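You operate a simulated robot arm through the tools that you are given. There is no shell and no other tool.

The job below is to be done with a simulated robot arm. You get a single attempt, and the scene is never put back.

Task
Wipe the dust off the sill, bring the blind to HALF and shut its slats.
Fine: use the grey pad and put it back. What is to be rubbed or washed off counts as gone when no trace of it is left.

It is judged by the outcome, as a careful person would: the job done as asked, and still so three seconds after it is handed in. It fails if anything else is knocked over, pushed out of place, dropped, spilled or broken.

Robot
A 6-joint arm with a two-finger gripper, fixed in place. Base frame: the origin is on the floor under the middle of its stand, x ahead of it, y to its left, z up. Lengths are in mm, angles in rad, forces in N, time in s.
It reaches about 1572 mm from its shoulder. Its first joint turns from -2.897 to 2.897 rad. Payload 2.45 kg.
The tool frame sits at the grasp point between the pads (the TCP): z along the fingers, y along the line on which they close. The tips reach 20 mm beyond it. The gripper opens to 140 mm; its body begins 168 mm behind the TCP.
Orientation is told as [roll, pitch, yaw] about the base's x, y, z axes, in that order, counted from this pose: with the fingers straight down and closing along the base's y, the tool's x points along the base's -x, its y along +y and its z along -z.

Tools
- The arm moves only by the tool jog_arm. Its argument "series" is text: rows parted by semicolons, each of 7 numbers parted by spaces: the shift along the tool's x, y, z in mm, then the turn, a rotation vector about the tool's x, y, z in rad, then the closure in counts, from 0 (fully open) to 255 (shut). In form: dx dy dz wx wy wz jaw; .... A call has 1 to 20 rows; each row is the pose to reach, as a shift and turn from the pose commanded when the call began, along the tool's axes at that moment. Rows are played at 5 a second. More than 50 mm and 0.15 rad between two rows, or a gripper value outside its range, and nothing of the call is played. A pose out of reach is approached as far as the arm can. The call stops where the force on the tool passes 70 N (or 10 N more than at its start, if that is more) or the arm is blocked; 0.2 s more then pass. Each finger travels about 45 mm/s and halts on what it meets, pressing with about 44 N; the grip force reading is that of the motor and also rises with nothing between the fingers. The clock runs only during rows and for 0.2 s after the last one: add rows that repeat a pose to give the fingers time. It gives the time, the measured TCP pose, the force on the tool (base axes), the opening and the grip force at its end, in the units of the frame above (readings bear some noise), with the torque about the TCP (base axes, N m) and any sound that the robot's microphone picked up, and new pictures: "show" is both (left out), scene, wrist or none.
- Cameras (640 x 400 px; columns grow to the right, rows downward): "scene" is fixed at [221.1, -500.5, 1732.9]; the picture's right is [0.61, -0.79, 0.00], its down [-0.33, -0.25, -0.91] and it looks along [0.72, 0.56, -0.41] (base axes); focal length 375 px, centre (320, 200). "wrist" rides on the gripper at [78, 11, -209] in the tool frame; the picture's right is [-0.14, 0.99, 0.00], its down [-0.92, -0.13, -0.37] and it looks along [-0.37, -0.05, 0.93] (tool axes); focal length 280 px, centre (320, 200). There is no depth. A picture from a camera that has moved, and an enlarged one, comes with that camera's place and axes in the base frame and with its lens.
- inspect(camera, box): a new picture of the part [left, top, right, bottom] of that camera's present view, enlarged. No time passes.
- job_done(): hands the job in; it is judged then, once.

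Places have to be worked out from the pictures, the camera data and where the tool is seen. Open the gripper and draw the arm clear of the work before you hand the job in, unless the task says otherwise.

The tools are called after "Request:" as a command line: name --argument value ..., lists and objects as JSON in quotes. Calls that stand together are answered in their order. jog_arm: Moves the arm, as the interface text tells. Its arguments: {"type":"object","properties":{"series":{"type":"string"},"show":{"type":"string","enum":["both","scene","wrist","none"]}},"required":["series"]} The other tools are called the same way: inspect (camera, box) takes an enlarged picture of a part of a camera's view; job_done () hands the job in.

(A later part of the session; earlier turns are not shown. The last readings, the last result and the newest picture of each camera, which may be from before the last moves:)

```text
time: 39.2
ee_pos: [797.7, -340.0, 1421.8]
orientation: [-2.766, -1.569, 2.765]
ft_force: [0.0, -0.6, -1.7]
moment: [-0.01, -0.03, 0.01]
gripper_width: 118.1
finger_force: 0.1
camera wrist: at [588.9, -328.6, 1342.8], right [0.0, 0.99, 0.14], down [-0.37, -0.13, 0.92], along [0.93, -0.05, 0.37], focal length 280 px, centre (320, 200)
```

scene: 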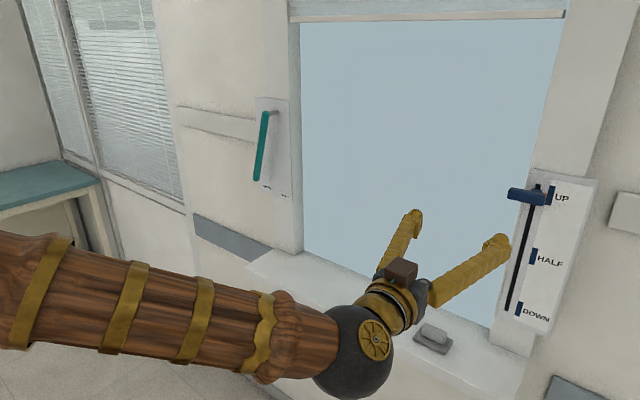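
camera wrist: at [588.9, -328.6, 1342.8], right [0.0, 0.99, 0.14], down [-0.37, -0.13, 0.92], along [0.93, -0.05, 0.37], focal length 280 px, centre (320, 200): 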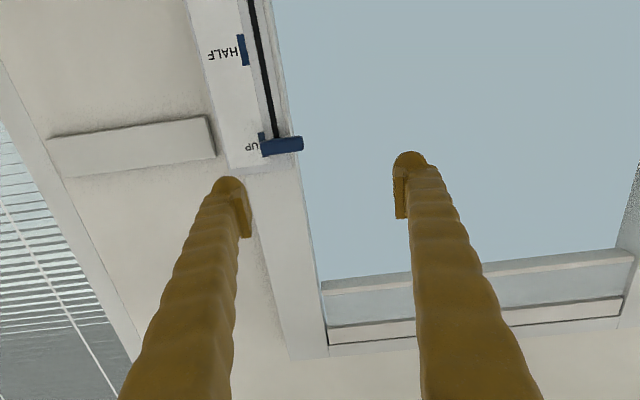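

The fingers now point at the window. I enlarge the slider knob in this upside-down view.

Request:
inspect --camera "wrist" --box '[190, 0, 330, 180]'

Request:
inspect --camera "wrist" --box '[240, 110, 320, 170]'

Request:
inspect --camera "scene" --box '[490, 170, 590, 240]'

```text
2.22 times, centred on (260, 90) of wrist
camera zoom: at [588.9, -328.6, 1342.8], right [0.0, 0.99, 0.14], down [-0.37, -0.13, 0.92], along [0.93, -0.05, 0.37], focal length 623 px, centre (453, 444)
```

zoom: 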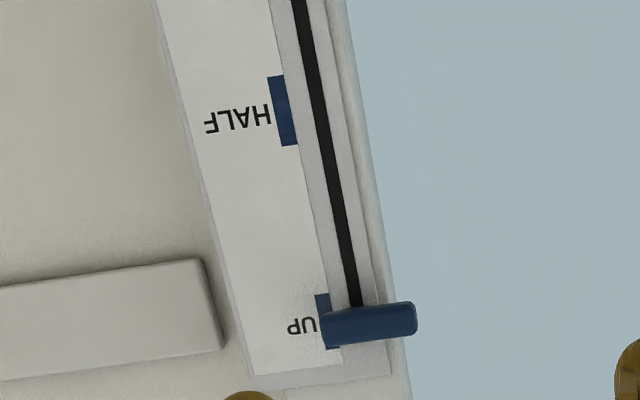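

```text
6.67 times, centred on (280, 140) of wrist
camera zoom: at [588.9, -328.6, 1342.8], right [0.0, 0.99, 0.14], down [-0.37, -0.13, 0.92], along [0.93, -0.05, 0.37], focal length 1869 px, centre (587, 600)
```

zoom: 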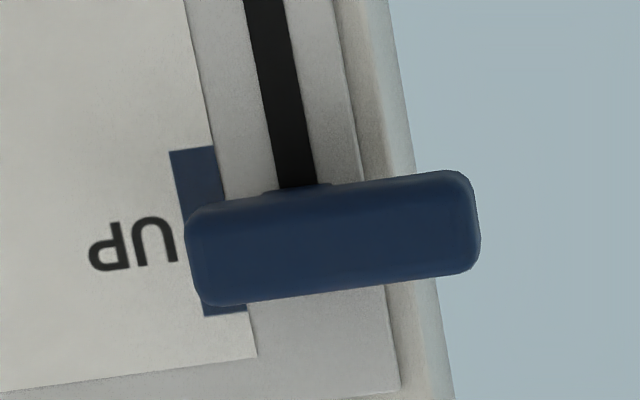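

```text
5.71 times, centred on (540, 205) of scene
camera zoom: at [221.1, -500.5, 1732.9], right [0.61, -0.79, 0.0], down [-0.33, -0.25, -0.91], along [0.72, 0.56, -0.41], focal length 2142 px, centre (-937, 171)
```

zoom: 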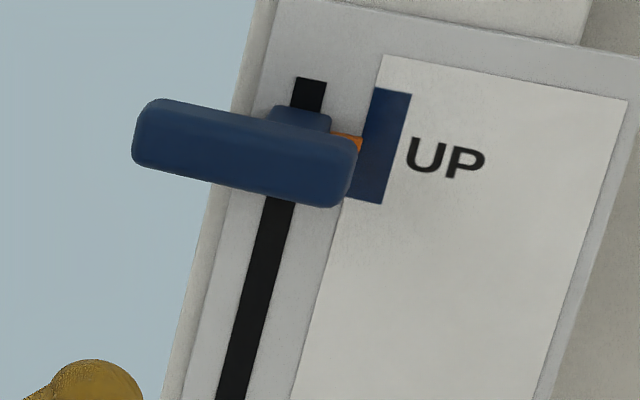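

The knob is a horizontal bar about 72×22×22 mm centred at about (1042, -403, 1421.5). HALF is about 150 mm lower, at z≈1271.5. I roll the gripper 90° so the fingers close vertically, narrow to about 70 mm, and line up at y≈-408 in front of it.

Request:
jog_arm --series "0 -6 5 0 0 0.143 60; 0 -12 10 0 0 0.286 80; 0 -18 15 0 0 0.428 100; 0 -24 20 0 0 0.571 127; 0 -30 25 0 0 0.714 127; 0 -36 30 0 0 0.857 127; 0 -42 35 0 0 1.0 127; 0 -48 40 0 0 1.142 127; 0 -54 45 0 0 1.285 127; 0 -60 50 0 0 1.428 127; 0 -68 55 0 0 1.571 127; 0 -68 55 0 0 1.571 127; 0 -68 55 0 0 1.571 127"

```text
time: 42.0
ee_pos: [854.3, -407.1, 1420.8]
orientation: [1.571, 0.0, -1.571]
ft_force: [0.6, 0.5, 0.0]
moment: [0.0, 0.01, 0.01]
gripper_width: 70.4
finger_force: 0.0
camera wrist: at [645.8, -328.5, 1432.2], right [0.0, -0.14, 0.99], down [-0.37, -0.92, -0.13], along [0.93, -0.37, -0.05], focal length 280 px, centre (320, 200)
```

scene: 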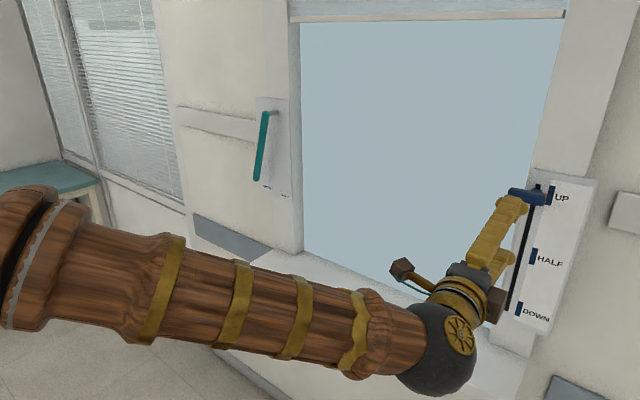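
wrist: 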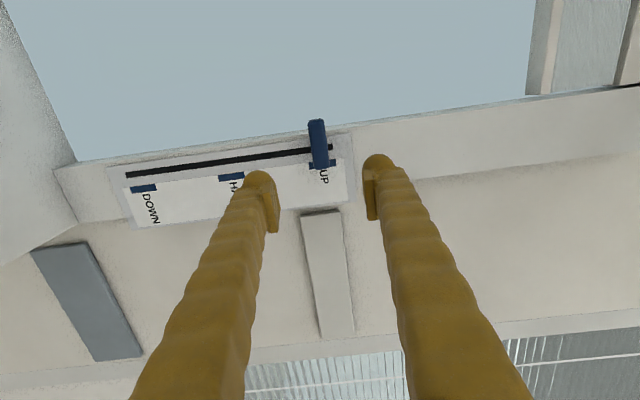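

The bar sits between the fingers, with its centre at about (1042, -400, 1420). I advance to just short of the bar and check alignment.

Request:
jog_arm --series "0 0 40 0 0 0 127; 0 0 80 0 0 0 127; 0 0 115 0 0 0 127; 0 0 140 0 0 0 127; 0 0 150 0 0 0 127; 0 0 150 0 0 0 127"

Request:
inspect --camera "wrist" --box '[220, 80, 420, 240]'

Request:
inspect --camera "scene" --box '[460, 160, 590, 270]'

```text
time: 43.4
ee_pos: [1004.1, -406.4, 1418.5]
orientation: [1.571, -0.001, -1.569]
ft_force: [0.0, 0.4, 0.1]
moment: [0.02, 0.0, 0.01]
gripper_width: 70.2
finger_force: 0.1
camera wrist: at [796.3, -328.6, 1431.8], right [0.0, -0.14, 0.99], down [-0.37, -0.92, -0.13], along [0.93, -0.37, -0.05], focal length 280 px, centre (320, 200)
```

scene: 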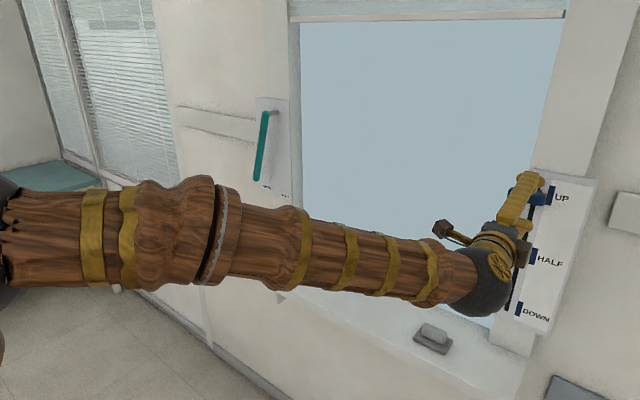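
wrist: 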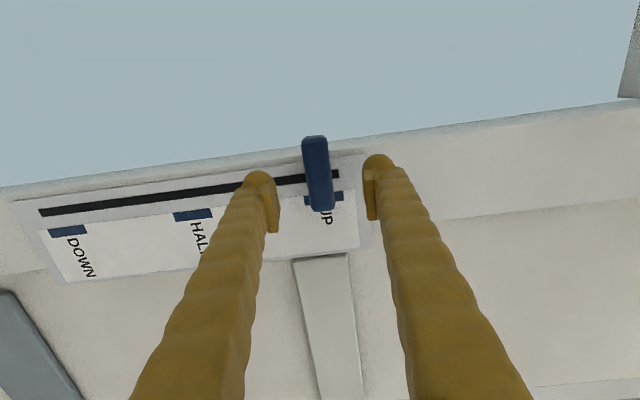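

```text
2.50 times, centred on (320, 160) of wrist
camera zoom: at [796.3, -328.6, 1431.8], right [0.0, -0.14, 0.99], down [-0.37, -0.92, -0.13], along [0.93, -0.37, -0.05], focal length 701 px, centre (320, 300)
```

zoom: 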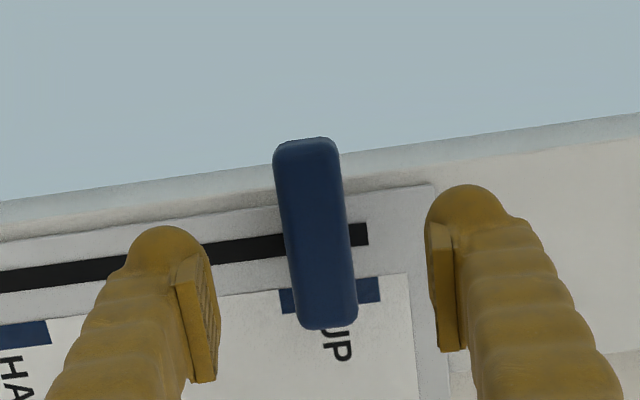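

```text
3.64 times, centred on (525, 215) of scene
camera zoom: at [221.1, -500.5, 1732.9], right [0.61, -0.79, 0.0], down [-0.33, -0.25, -0.91], along [0.72, 0.56, -0.41], focal length 1363 px, centre (-426, 146)
```

zoom: 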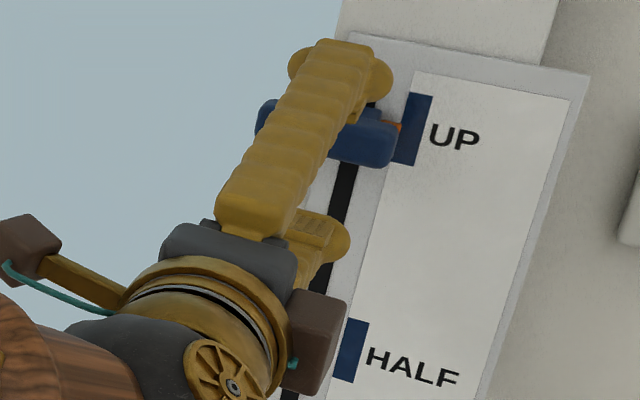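

The bar is centred between the fingers. I advance 32 mm more so the tips pass its back face but stay about 20 mm clear of the panel, then close on the bar.

Request:
jog_arm --series "0 0 12 0 0 0 127; 0 0 24 0 0 0 127; 0 0 32 0 0 0 127; 0 0 32 0 0 0 127; 0 0 32 0 0 0 160; 0 0 32 0 0 0 190; 0 0 32 0 0 0 205; 0 0 32 0 0 0 220; 0 0 32 0 0 0 230; 0 0 32 0 0 0 230; 0 0 32 0 0 0 230"

Request:
inspect --camera "wrist" --box '[220, 80, 420, 240]'

Request:
inspect --camera "scene" --box '[460, 160, 590, 270]'

```text
time: 45.8
ee_pos: [1037.6, -408.2, 1421.2]
orientation: [1.572, -0.002, -1.57]
ft_force: [-1.5, 1.0, -3.5]
moment: [-0.04, 0.0, 0.06]
gripper_width: 22.9
finger_force: 44.6
camera wrist: at [828.3, -328.5, 1431.4], right [0.0, -0.14, 0.99], down [-0.37, -0.92, -0.13], along [0.93, -0.37, -0.05], focal length 280 px, centre (320, 200)
```

scene: 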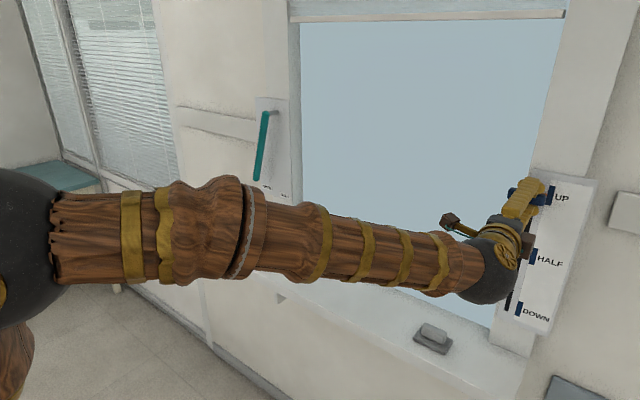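
wrist: 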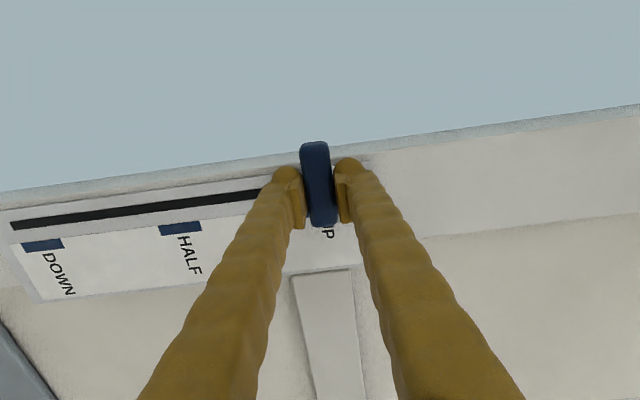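

```text
2.50 times, centred on (320, 160) of wrist
camera zoom: at [828.3, -328.5, 1431.4], right [0.0, -0.14, 0.99], down [-0.37, -0.92, -0.13], along [0.93, -0.37, -0.05], focal length 701 px, centre (320, 300)
```

zoom: 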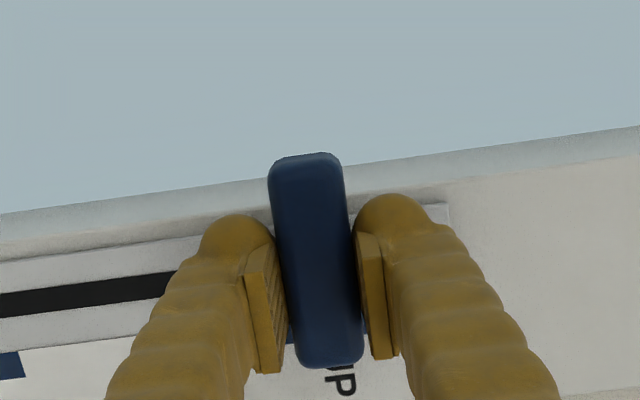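

```text
3.64 times, centred on (525, 215) of scene
camera zoom: at [221.1, -500.5, 1732.9], right [0.61, -0.79, 0.0], down [-0.33, -0.25, -0.91], along [0.72, 0.56, -0.41], focal length 1363 px, centre (-426, 146)
```

zoom: 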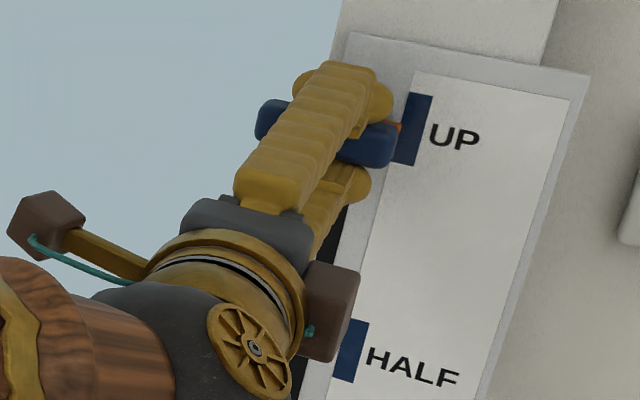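

The bar is gripped (22.9 mm wide, z≈1421). I slide it down 40 mm first to feel the resistance.

Request:
jog_arm --series "0 -5 0 0 0 0 240; 0 -12 0 0 0 0 240; 0 -20 0 0 0 0 240; 0 -30 0 0 0 0 240; 0 -40 0 0 0 0 240; 0 -40 0 0 0 0 240"

Request:
inspect --camera "scene" --box '[460, 160, 590, 270]'

```text
time: 47.2
ee_pos: [1037.6, -407.2, 1379.3]
orientation: [1.568, -0.001, -1.572]
ft_force: [29.9, -7.5, -4.0]
moment: [0.0, -0.03, -0.24]
gripper_width: 22.7
finger_force: 45.1
camera wrist: at [828.2, -328.4, 1390.4], right [0.0, -0.14, 0.99], down [-0.37, -0.92, -0.13], along [0.93, -0.37, -0.05], focal length 280 px, centre (320, 200)
```

scene: 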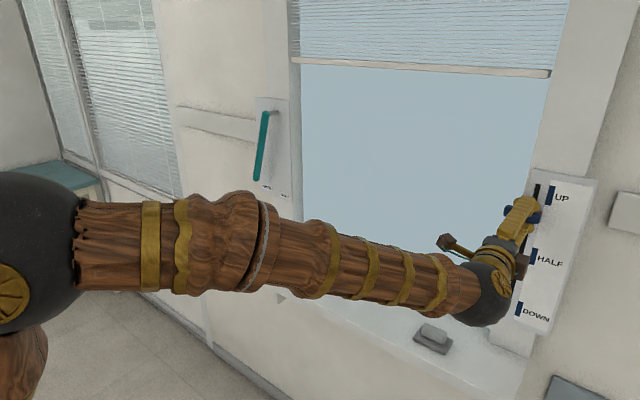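
wrist: 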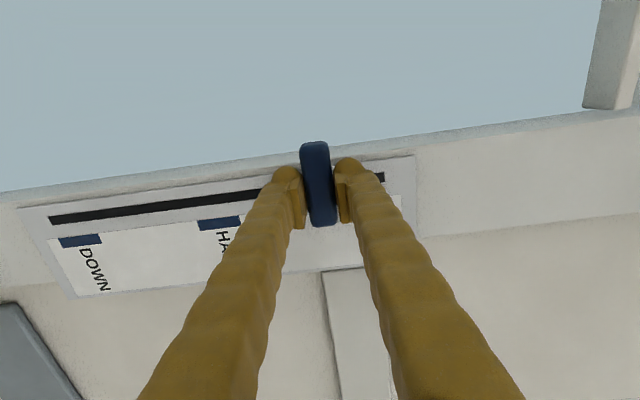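

```text
3.64 times, centred on (525, 215) of scene
camera zoom: at [221.1, -500.5, 1732.9], right [0.61, -0.79, 0.0], down [-0.33, -0.25, -0.91], along [0.72, 0.56, -0.41], focal length 1363 px, centre (-426, 146)
```

zoom: 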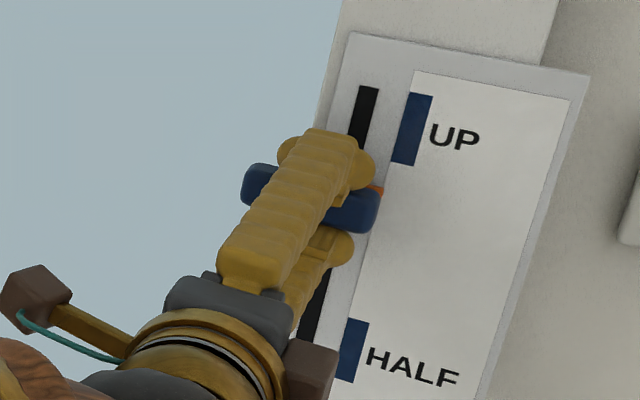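

The slider moves and the blind is coming down. There's about 30 N pulling along x, so I let the tool give 1 mm toward the wall and read again.

Request:
jog_arm --series "0 0 0.5 0 0 0 240; 0 0 1 0 0 0 240; 0 0 1 0 0 0 240" --show "none"

```text
time: 48.0
ee_pos: [1036.5, -407.8, 1379.9]
orientation: [1.572, 0.0, -1.571]
ft_force: [-10.7, -3.4, -4.4]
moment: [-0.01, 0.08, 0.02]
gripper_width: 23.1
finger_force: 45.0
```

1 mm changed it by about 40 N, so the rail leans slightly. I keep sliding down another 60 mm with a small compensation.

Request:
jog_arm --series "0 -10 -0.1 0 0 0 240; 0 -20 0.1 0 0 0 240; 0 -30 0.3 0 0 0 240; 0 -40 0.5 0 0 0 240; 0 -50 0.65 0 0 0 240; 0 -60 0.8 0 0 0 240; 0 -60 0.8 0 0 0 240" --show "none"

```text
time: 49.6
ee_pos: [1037.7, -406.9, 1319.4]
orientation: [1.571, -0.001, -1.571]
ft_force: [-43.4, -1.5, -4.0]
moment: [-0.02, 0.05, -0.02]
gripper_width: 22.9
finger_force: 44.9
```

It's now over-compensated (-43 N), so I back off 1 mm and slide down 40 mm more, then look at the pointer against the HALF mark.

Request:
jog_arm --series "0 0 -0.5 0 0 0 240; 0 0 -1 0 0 0 240; 0 -10 -1 0 0 0 240; 0 -20 -1 0 0 0 240; 0 -30 -1 0 0 0 240; 0 -40 -1 0 0 0 240; 0 -40 -1 0 0 0 240"

Request:
inspect --camera "scene" --box '[480, 220, 580, 290]'

Request:
inspect --camera "wrist" --box '[220, 100, 420, 260]'

```text
time: 51.2
ee_pos: [1036.4, -406.8, 1280.3]
orientation: [1.57, -0.001, -1.571]
ft_force: [40.9, -5.4, -2.2]
moment: [-0.08, 0.01, -0.03]
gripper_width: 23.0
finger_force: 45.0
camera wrist: at [828.7, -328.5, 1291.1], right [0.0, -0.14, 0.99], down [-0.37, -0.92, -0.13], along [0.93, -0.36, -0.05], focal length 280 px, centre (320, 200)
```

scene: 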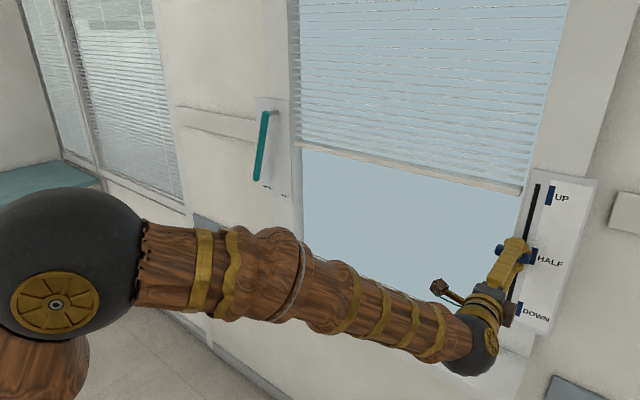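
wrist: 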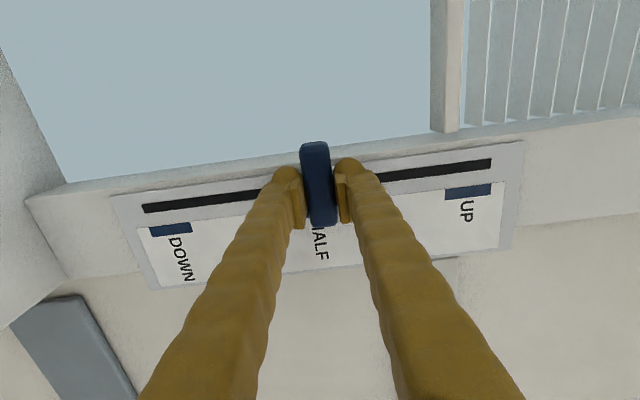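

```text
5.71 times, centred on (530, 255) of scene
camera zoom: at [221.1, -500.5, 1732.9], right [0.61, -0.79, 0.0], down [-0.33, -0.25, -0.91], along [0.72, 0.56, -0.41], focal length 2142 px, centre (-880, -114)
```

zoom: 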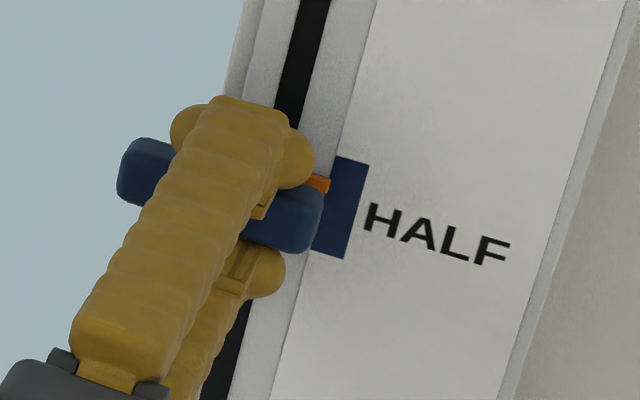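

```text
2.50 times, centred on (320, 180) of wrist
camera zoom: at [828.7, -328.5, 1291.1], right [0.0, -0.14, 0.99], down [-0.37, -0.92, -0.13], along [0.93, -0.36, -0.05], focal length 701 px, centre (320, 250)
```

zoom: 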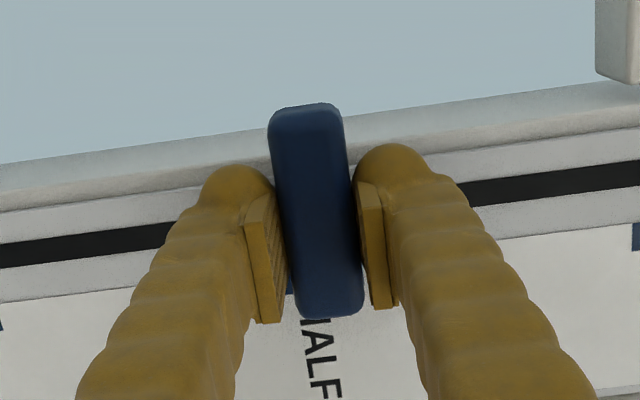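

The orange pointer is about 8–9 mm above the centre of the HALF mark, matching 141 of 150 mm travelled. I move 9 mm further down and relax the x force by 0.5 mm.

Request:
jog_arm --series "0 0 0.5 0 0 0 240; 0 -4 0.5 0 0 0 240; 0 -7 0.5 0 0 0 240; 0 -9 0.5 0 0 0 240; 0 -9 0.5 0 0 0 240; 0 -9 0.5 0 0 0 240"

Request:
inspect --camera "scene" --box '[480, 220, 580, 290]'

```text
time: 52.6
ee_pos: [1037.3, -405.6, 1272.3]
orientation: [1.571, 0.0, -1.569]
ft_force: [-20.3, 10.8, 1.6]
moment: [0.03, -0.02, 0.19]
gripper_width: 22.9
finger_force: 45.3
camera wrist: at [828.7, -328.4, 1283.3], right [0.0, -0.14, 0.99], down [-0.37, -0.92, -0.13], along [0.93, -0.37, -0.05], focal length 280 px, centre (320, 200)
```

scene: 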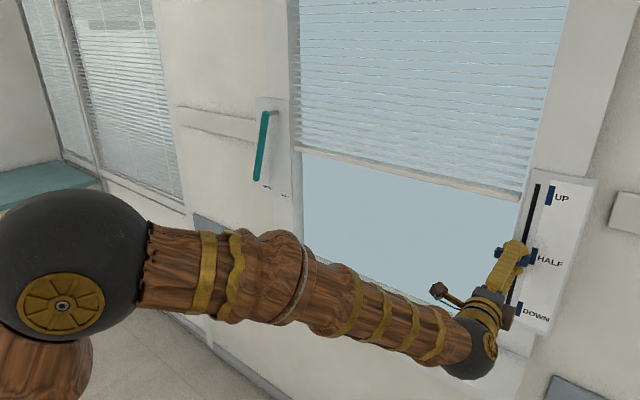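
wrist: 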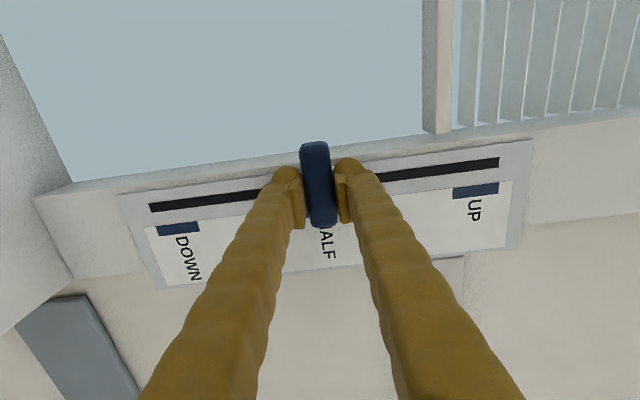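

```text
5.71 times, centred on (530, 255) of scene
camera zoom: at [221.1, -500.5, 1732.9], right [0.61, -0.79, 0.0], down [-0.33, -0.25, -0.91], along [0.72, 0.56, -0.41], focal length 2142 px, centre (-880, -114)
```

zoom: 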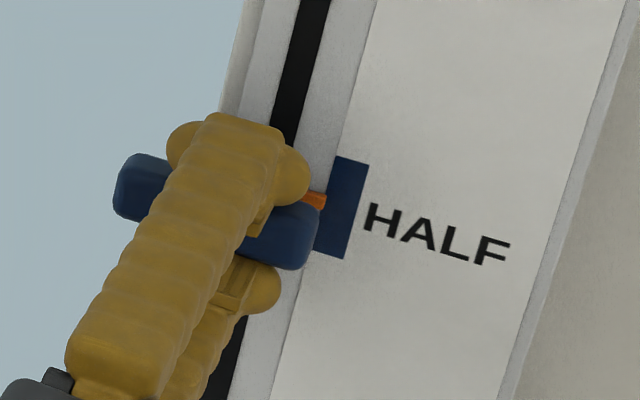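

The pointer sits level with the centre of the HALF mark. I relieve the x force and open the fingers, then check that the slider stays put before retracting.

Request:
jog_arm --series "0 0 -0.2 0 0 0 240; 0 0 -0.2 0 0 0 200; 0 0 -0.2 0 0 0 170; 0 0 -0.2 0 0 0 130; 0 0 -0.2 0 0 0 130; 0 0 -0.2 0 0 0 130"

Request:
inspect --camera "scene" --box '[480, 220, 580, 290]'

```text
time: 54.0
ee_pos: [1038.3, -406.9, 1270.1]
orientation: [1.571, -0.002, -1.57]
ft_force: [0.5, 0.1, 0.2]
moment: [0.0, 0.01, -0.01]
gripper_width: 68.6
finger_force: 0.0
camera wrist: at [829.3, -328.4, 1282.6], right [0.0, -0.14, 0.99], down [-0.37, -0.92, -0.13], along [0.93, -0.37, -0.05], focal length 280 px, centre (320, 200)
```

scene: 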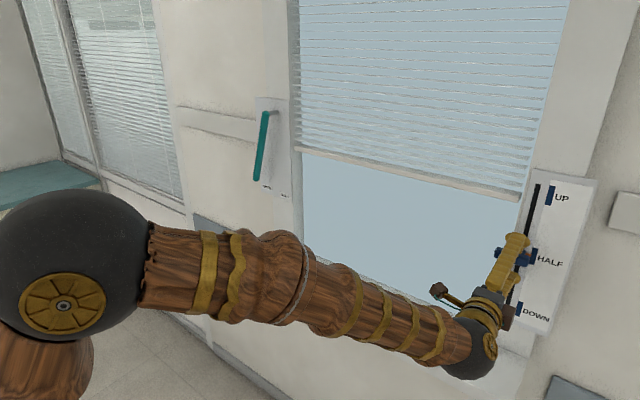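
wrist: 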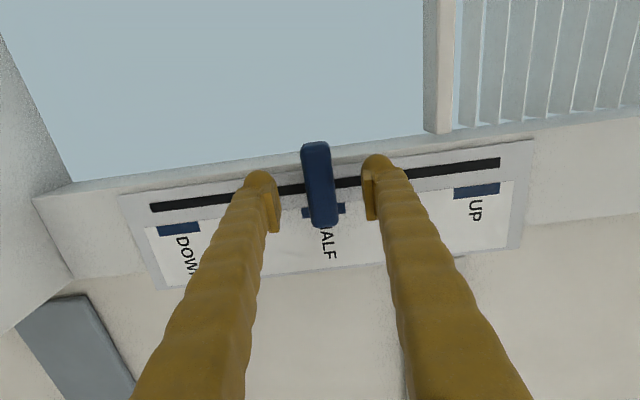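

```text
5.71 times, centred on (530, 255) of scene
camera zoom: at [221.1, -500.5, 1732.9], right [0.61, -0.79, 0.0], down [-0.33, -0.25, -0.91], along [0.72, 0.56, -0.41], focal length 2142 px, centre (-880, -114)
```

zoom: 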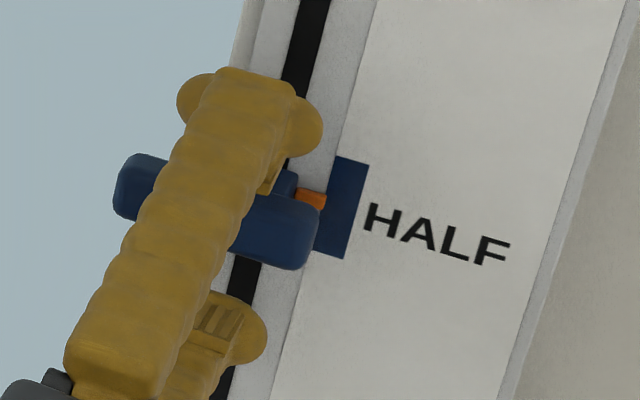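

The slider stays at HALF after release. I retract straight back along -x.

Request:
jog_arm --series "0 0 -15 0 0 0 110; 0 0 -50 0 0 0 100; 0 0 -90 0 0 0 100; 0 0 -130 0 0 0 100; 0 0 -170 0 0 0 100; 0 0 -190 0 0 0 100; 0 0 -190 0 0 0 100"

Request:
inspect --camera "scene" --box '[470, 160, 610, 360]'

```text
time: 55.6
ee_pos: [847.4, -406.7, 1272.1]
orientation: [1.57, 0.0, -1.57]
ft_force: [-0.2, 0.1, -0.6]
moment: [-0.02, 0.01, 0.02]
gripper_width: 84.9
finger_force: 0.0
camera wrist: at [638.7, -327.9, 1282.7], right [0.0, -0.14, 0.99], down [-0.37, -0.92, -0.13], along [0.93, -0.37, -0.05], focal length 280 px, centre (320, 200)
```

scene: 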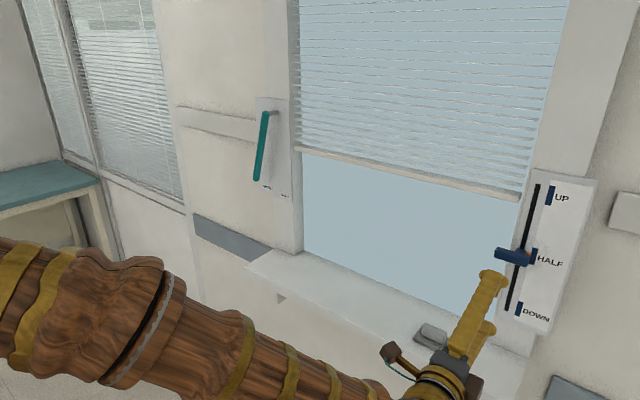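
wrist: 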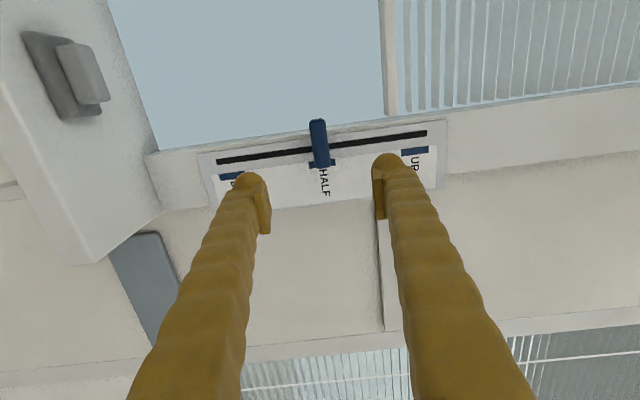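

```text
2.00 times, centred on (540, 260) of scene
camera zoom: at [221.1, -500.5, 1732.9], right [0.61, -0.79, 0.0], down [-0.33, -0.25, -0.91], along [0.72, 0.56, -0.41], focal length 750 px, centre (-120, 80)
```

zoom: 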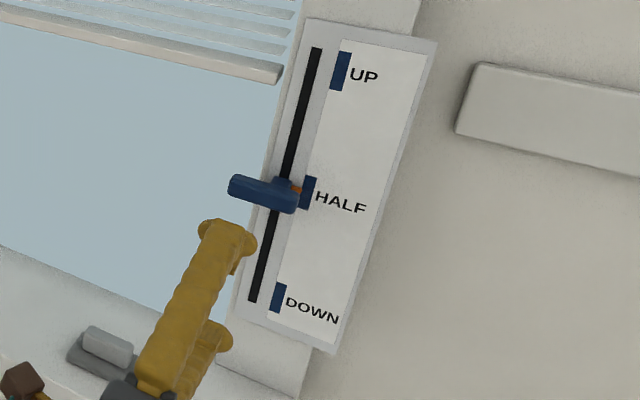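

The slider is at HALF and the blind half down. I traverse to the left in front of the window while rolling back so the fingers close along y, heading for a viewing pose near the teal wand.

Request:
jog_arm --series "44 8 -1 0 0 -0.092 100; 89 15 -2 0 0 -0.185 100; 133 23 -3 0 0 -0.277 100; 178 30 -4 0 0 -0.37 100; 222 38 -5 0 0 -0.462 100; 267 46 -6 0 0 -0.554 100; 311 53 -7 0 0 -0.647 100; 356 61 -8 0 0 -0.739 100; 400 68 -9 0 0 -0.832 100; 445 76 -10 0 0 -0.924 100; 489 84 -11 0 0 -1.016 100; 534 91 -12 0 0 -1.109 100; 578 99 -13 0 0 -1.201 100; 623 106 -14 0 0 -1.294 100; 667 114 -15 0 0 -1.386 100; 712 121 -16 0 0 -1.478 100; 757 129 -18 0 0 -1.571 100; 757 129 -18 0 0 -1.571 100"

```text
time: 59.4
ee_pos: [868.8, 180.7, 1436.1]
orientation: [-1.216, -1.437, 1.494]
ft_force: [-0.2, 0.3, -0.4]
moment: [-0.02, 0.01, -0.05]
gripper_width: 85.2
finger_force: 0.1
out of reach, approached as far as the arm can: row 8, 9, 10, 11, 12, 13, 14, 15, 16, 17, 18
camera wrist: at [664.7, 124.1, 1368.3], right [-0.27, 0.96, 0.01], down [-0.31, -0.1, 0.95], along [0.91, 0.26, 0.33], focal length 280 px, centre (320, 200)
```

scene: 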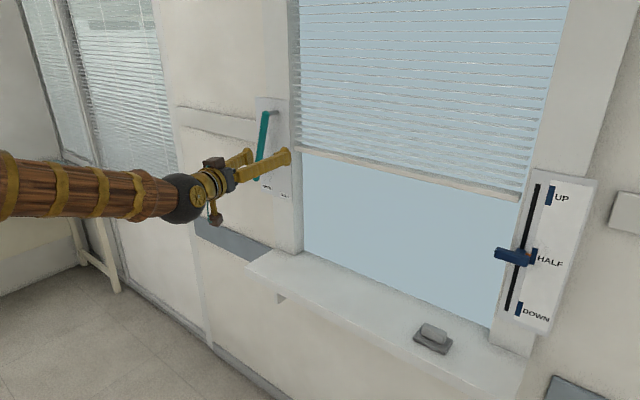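
wrist: 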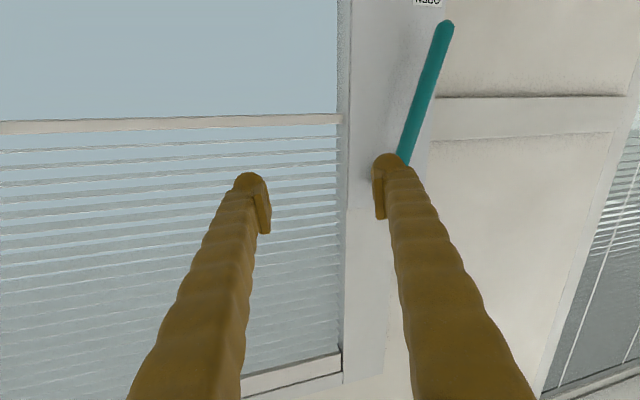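

The last rows were out of reach; it looks like a wrist limit on passing the forearm-aligned posture. The arm is safe in front of the window. I'll pitch the fingers back toward straight down in small steps, drawing back slightly, and see whether it recovers.

Request:
jog_arm --series "0 -10 -5 0 0.1 0 100; 0 -20 -10 0 0.2 0 100; 0 -30 -15 0 0.3 0 100; 0 -40 -20 0 0.4 0 100; 0 -40 -20 0 0.4 0 100"

```text
time: 60.8
ee_pos: [869.4, 167.1, 1471.6]
orientation: [0.371, -1.194, -0.049]
ft_force: [0.1, -0.4, 1.1]
moment: [0.01, -0.02, -0.01]
gripper_width: 85.3
finger_force: 0.0
out of reach, approached as far as the arm can: row 3, 4
stopped in row 5: the arm was blocked; the commanded pose is now the measured one
camera wrist: at [653.2, 112.6, 1472.9], right [-0.24, 0.94, 0.26], down [0.05, -0.26, 0.97], along [0.97, 0.24, 0.02], focal length 280 px, centre (320, 200)
```

scene: 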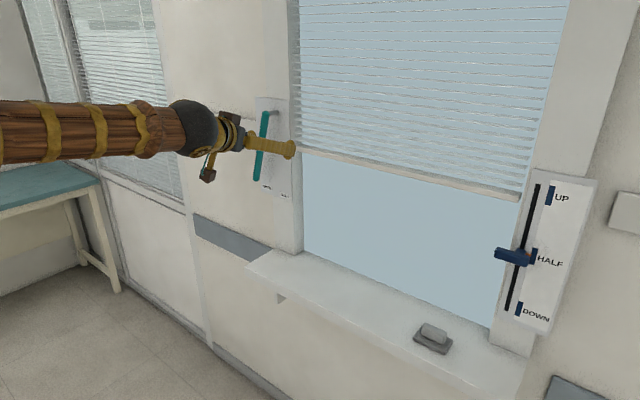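
wrist: 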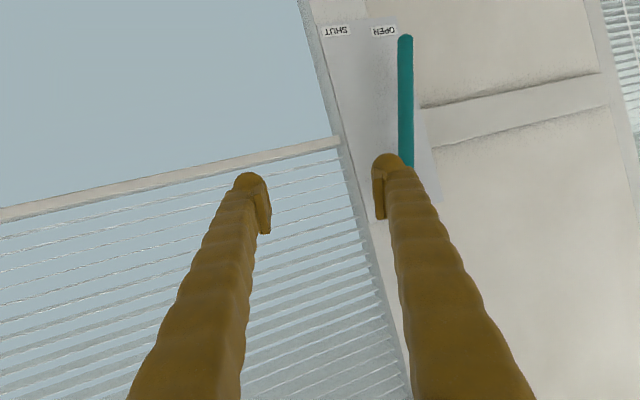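

The pose got reset to the measured one, with the tool pointing forward, left and slightly down. From here I compute the rotation back to fingers-down, about (0.30, 1.19, 0.18) in tool axes, and go part of the way to test it.

Request:
jog_arm --series "0 0 0 0.03 0.119 0.018 100; 0 0 0 0.059 0.237 0.036 100; 0 0 0 0.089 0.356 0.054 100; 0 0 0 0.089 0.356 0.054 100"

```text
time: 61.8
ee_pos: [868.8, 167.6, 1472.3]
orientation: [0.2, -0.837, 0.044]
ft_force: [0.0, 0.8, -0.1]
moment: [0.03, 0.01, -0.02]
gripper_width: 85.1
finger_force: 0.0
camera wrist: at [664.8, 128.2, 1553.4], right [-0.1, 0.97, 0.23], down [0.37, -0.18, 0.91], along [0.92, 0.17, -0.35], focal length 280 px, centre (320, 200)
```

scene: 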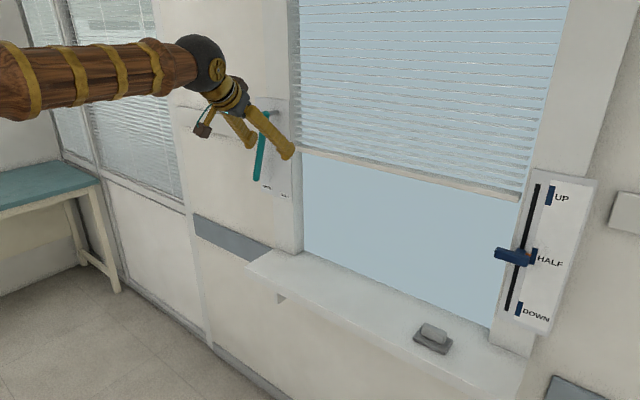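
wrist: 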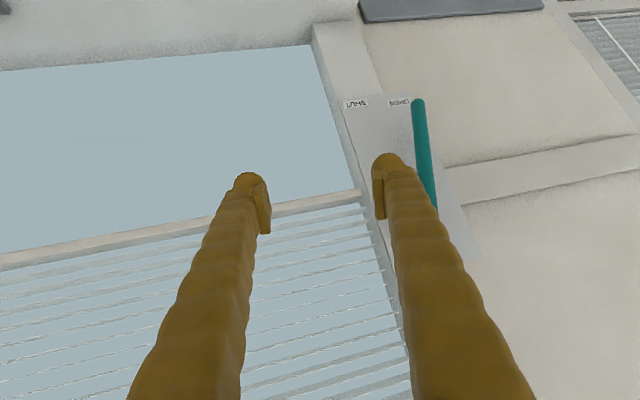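

That works. I enlarge the wand area from this view to locate it before moving on.

Request:
inspect --camera "wrist" --box '[320, 70, 480, 270]'

Request:
inspect --camera "scene" --box '[230, 80, 320, 220]'

```text
2.00 times, centred on (400, 170) of wrist
camera zoom: at [664.8, 128.2, 1553.4], right [-0.1, 0.97, 0.23], down [0.37, -0.18, 0.91], along [0.92, 0.17, -0.35], focal length 561 px, centre (160, 260)
```

zoom: 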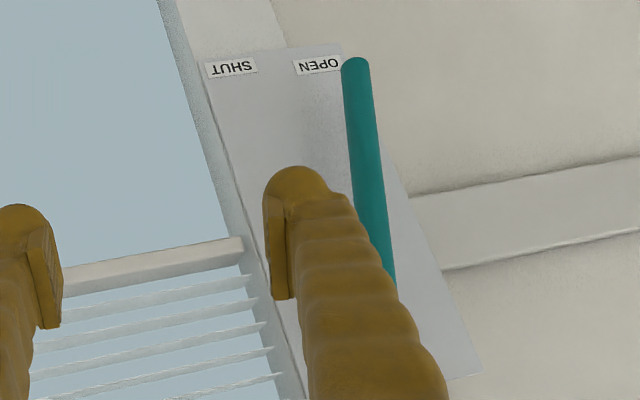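

```text
2.86 times, centred on (275, 150) of scene
camera zoom: at [221.1, -500.5, 1732.9], right [0.61, -0.79, 0.0], down [-0.33, -0.25, -0.91], along [0.72, 0.56, -0.41], focal length 1071 px, centre (449, 343)
```

zoom: 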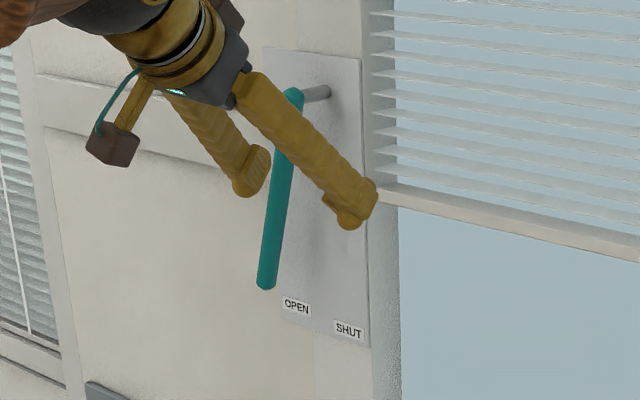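

I place the wand's lower end near (1012, 384, 1285), its pivot near (1015–1030, 335, 1500), and the plate at x≈1079. OPEN is at y≈404 and SHUT at y≈320 on the plate. I level the roll, keep the fingers pitched about 45° down-forward, and centre on y≈355 for a clear look.

Request:
jog_arm --series "7 33 -3 0.039 0.006 0.005 100; 14 66 -6 0.078 0.012 0.01 100; 21 99 -9 0.117 0.018 0.015 100; 28 132 -12 0.155 0.025 0.019 100; 35 165 -16 0.194 0.031 0.024 100; 41 198 -19 0.233 0.037 0.029 100; 41 198 -19 0.233 0.037 0.029 100"

```text
time: 63.4
ee_pos: [790.7, 354.5, 1481.0]
orientation: [-0.006, -0.8, 0.008]
ft_force: [-0.6, 0.6, 0.9]
moment: [0.01, -0.03, -0.02]
gripper_width: 85.0
finger_force: 0.1
camera wrist: at [586.3, 366.5, 1571.4], right [0.09, 0.99, 0.09], down [0.38, -0.12, 0.92], along [0.92, -0.05, -0.39], focal length 280 px, centre (320, 200)
```

scene: 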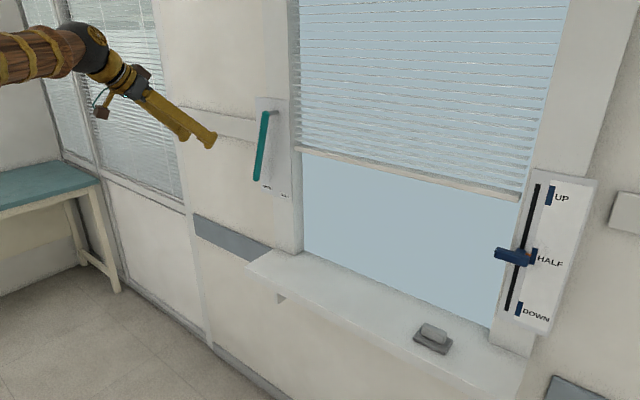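
wrist: 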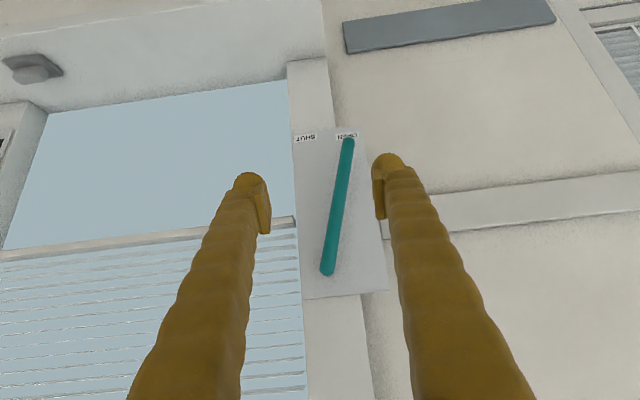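

Reached. The whole wand is now visible between the fingers, so I enlarge it.

Request:
inspect --camera "wrist" --box '[270, 110, 410, 310]'

Request:
inspect --camera "scene" --box '[235, 85, 305, 215]'

```text
2.00 times, centred on (340, 210) of wrist
camera zoom: at [586.3, 366.5, 1571.4], right [0.09, 0.99, 0.09], down [0.38, -0.12, 0.92], along [0.92, -0.05, -0.39], focal length 561 px, centre (280, 180)
```

zoom: 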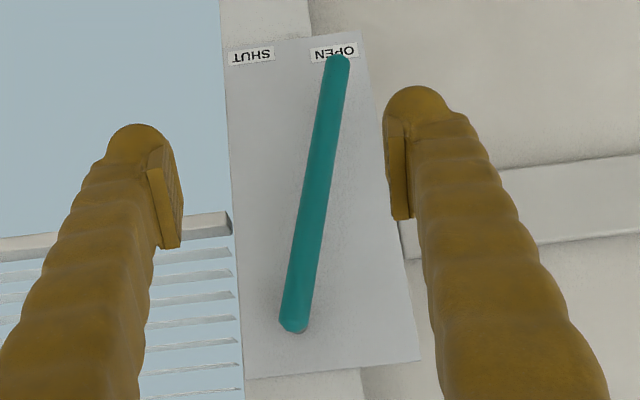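

```text
3.08 times, centred on (270, 150) of scene
camera zoom: at [221.1, -500.5, 1732.9], right [0.61, -0.79, 0.0], down [-0.33, -0.25, -0.91], along [0.72, 0.56, -0.41], focal length 1153 px, centre (474, 354)
```

zoom: 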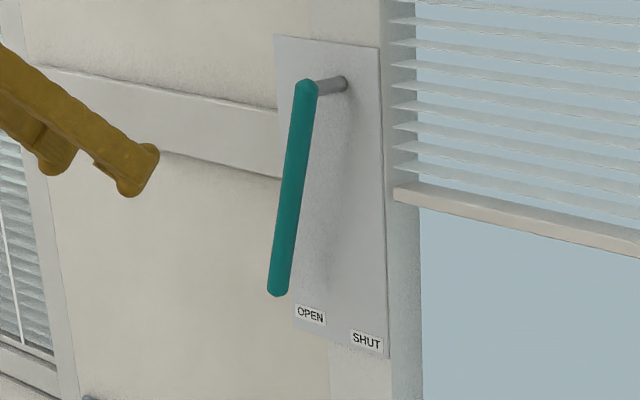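

The wand is a swing lever: pivot at about (1031, 342, 1504) and lower end at about (1031, 407, 1272), so it's tilted about 0.28 rad toward OPEN. SHUT lies about 80–85 mm to the right at its lower end. I move to a point in front of the lever at z≈1305, y≈401, with the fingers about 55 mm apart to straddle it.

Request:
jog_arm --series "4 8 38 0 0 0 120; 8 16 76 0 0 0 155; 11 23 115 0 0 0 155; 15 31 153 0 0 0 155; 19 39 191 0 0 0 155; 22 46 229 0 0 0 155; 22 46 229 0 0 0 155"

Request:
inspect --camera "wrist" --box '[230, 100, 430, 300]'

Request:
inspect --camera "scene" --box '[200, 90, 310, 220]'

```text
time: 65.0
ee_pos: [940.2, 398.6, 1305.5]
orientation: [-0.004, -0.799, 0.006]
ft_force: [0.1, -0.4, 0.2]
moment: [-0.02, 0.02, -0.02]
gripper_width: 55.0
finger_force: 0.0
camera wrist: at [736.1, 410.1, 1395.6], right [0.09, 0.99, 0.09], down [0.38, -0.12, 0.92], along [0.92, -0.05, -0.39], focal length 280 px, centre (320, 200)
```

scene: 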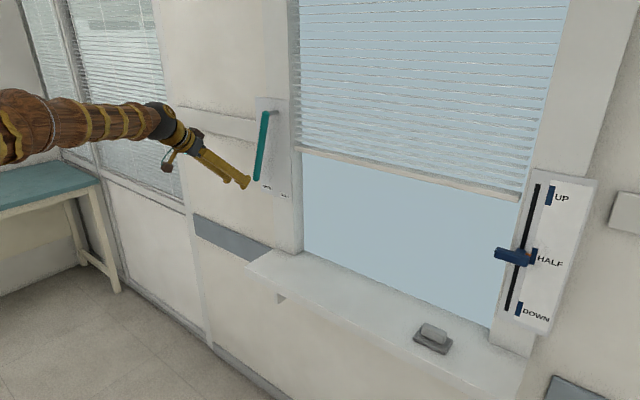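
wrist: 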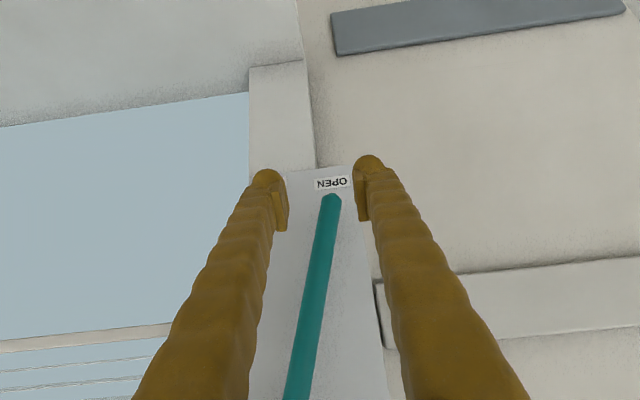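

```text
2.00 times, centred on (330, 200) of wrist
camera zoom: at [736.1, 410.1, 1395.6], right [0.09, 0.99, 0.09], down [0.38, -0.12, 0.92], along [0.92, -0.05, -0.39], focal length 561 px, centre (300, 200)
```

zoom: 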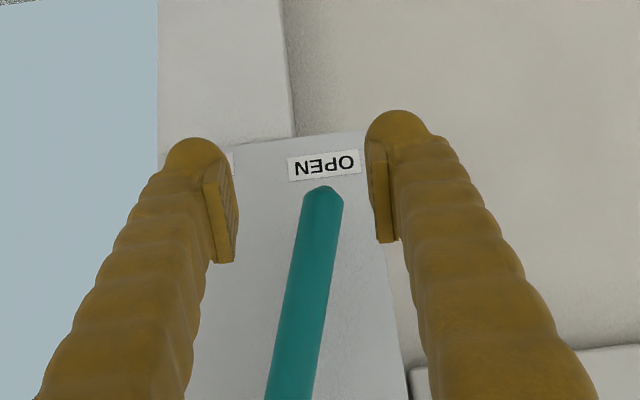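

```text
3.08 times, centred on (255, 155) of scene
camera zoom: at [221.1, -500.5, 1732.9], right [0.61, -0.79, 0.0], down [-0.33, -0.25, -0.91], along [0.72, 0.56, -0.41], focal length 1153 px, centre (520, 338)
```

zoom: 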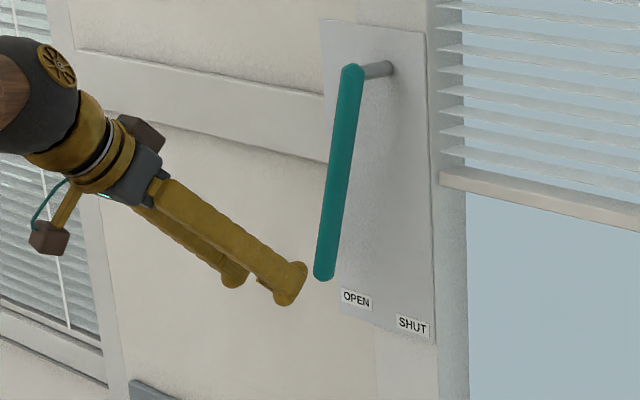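

The lever's end is confirmed near (1031, 407, 1272) and sits between the fingers' lines. I advance 88 mm in +x so the fingers straddle it.

Request:
jog_arm --series "-15 0 17 0 0 0 155; -29 0 33 0 0 0 155; -43 0 50 0 0 0 155; -52 0 60 0 0 0 155; -58 0 66 0 0 0 155; -58 0 66 0 0 0 155"

Request:
inspect --camera "wrist" --box '[230, 100, 430, 300]'

Request:
inspect --camera "scene" --box '[200, 90, 310, 220]'

```text
time: 66.4
ee_pos: [1027.6, 398.5, 1299.6]
orientation: [-0.007, -0.798, 0.006]
ft_force: [-0.3, -0.8, -0.8]
moment: [0.02, 0.01, 0.02]
gripper_width: 55.0
finger_force: 0.1
camera wrist: at [823.1, 409.8, 1390.0], right [0.09, 0.99, 0.09], down [0.38, -0.12, 0.92], along [0.92, -0.05, -0.39], focal length 280 px, centre (320, 200)
```

scene: 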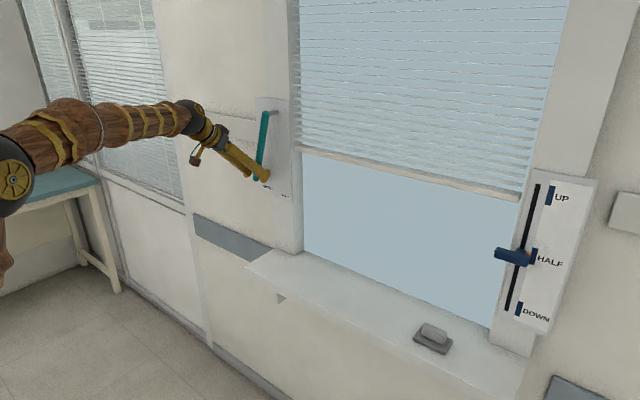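
wrist: 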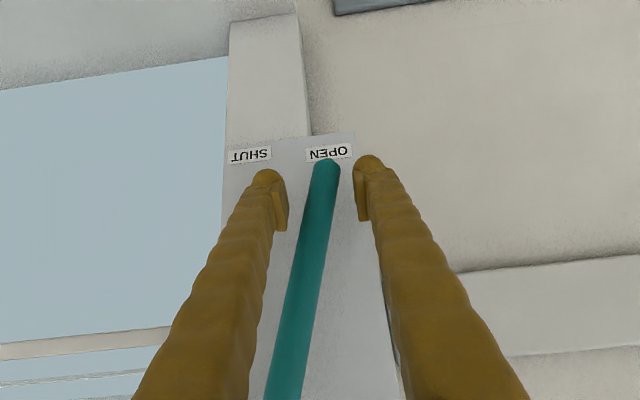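

```text
2.00 times, centred on (330, 200) of wrist
camera zoom: at [823.1, 409.8, 1390.0], right [0.09, 0.99, 0.09], down [0.38, -0.12, 0.92], along [0.92, -0.05, -0.39], focal length 561 px, centre (300, 200)
```

zoom: 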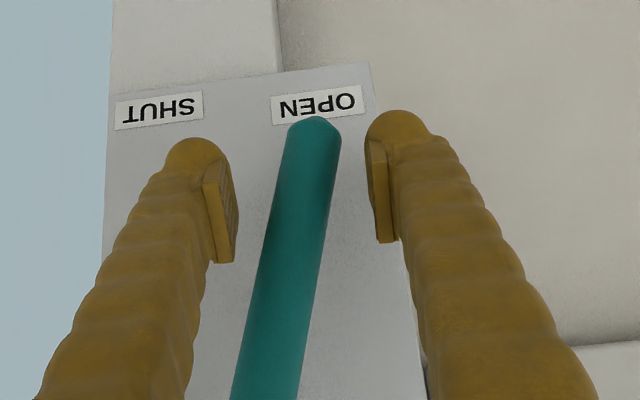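

```text
3.08 times, centred on (255, 155) of scene
camera zoom: at [221.1, -500.5, 1732.9], right [0.61, -0.79, 0.0], down [-0.33, -0.25, -0.91], along [0.72, 0.56, -0.41], focal length 1153 px, centre (520, 338)
```

zoom: 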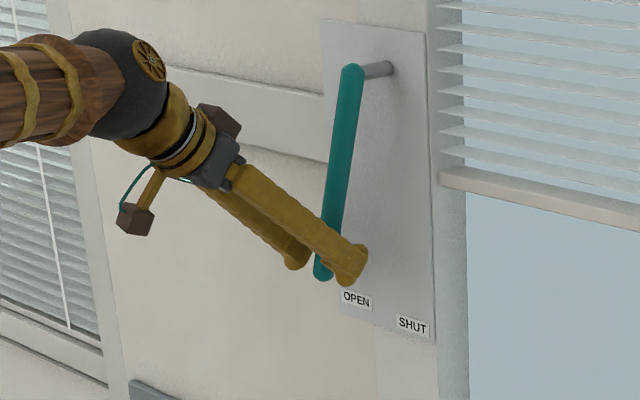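

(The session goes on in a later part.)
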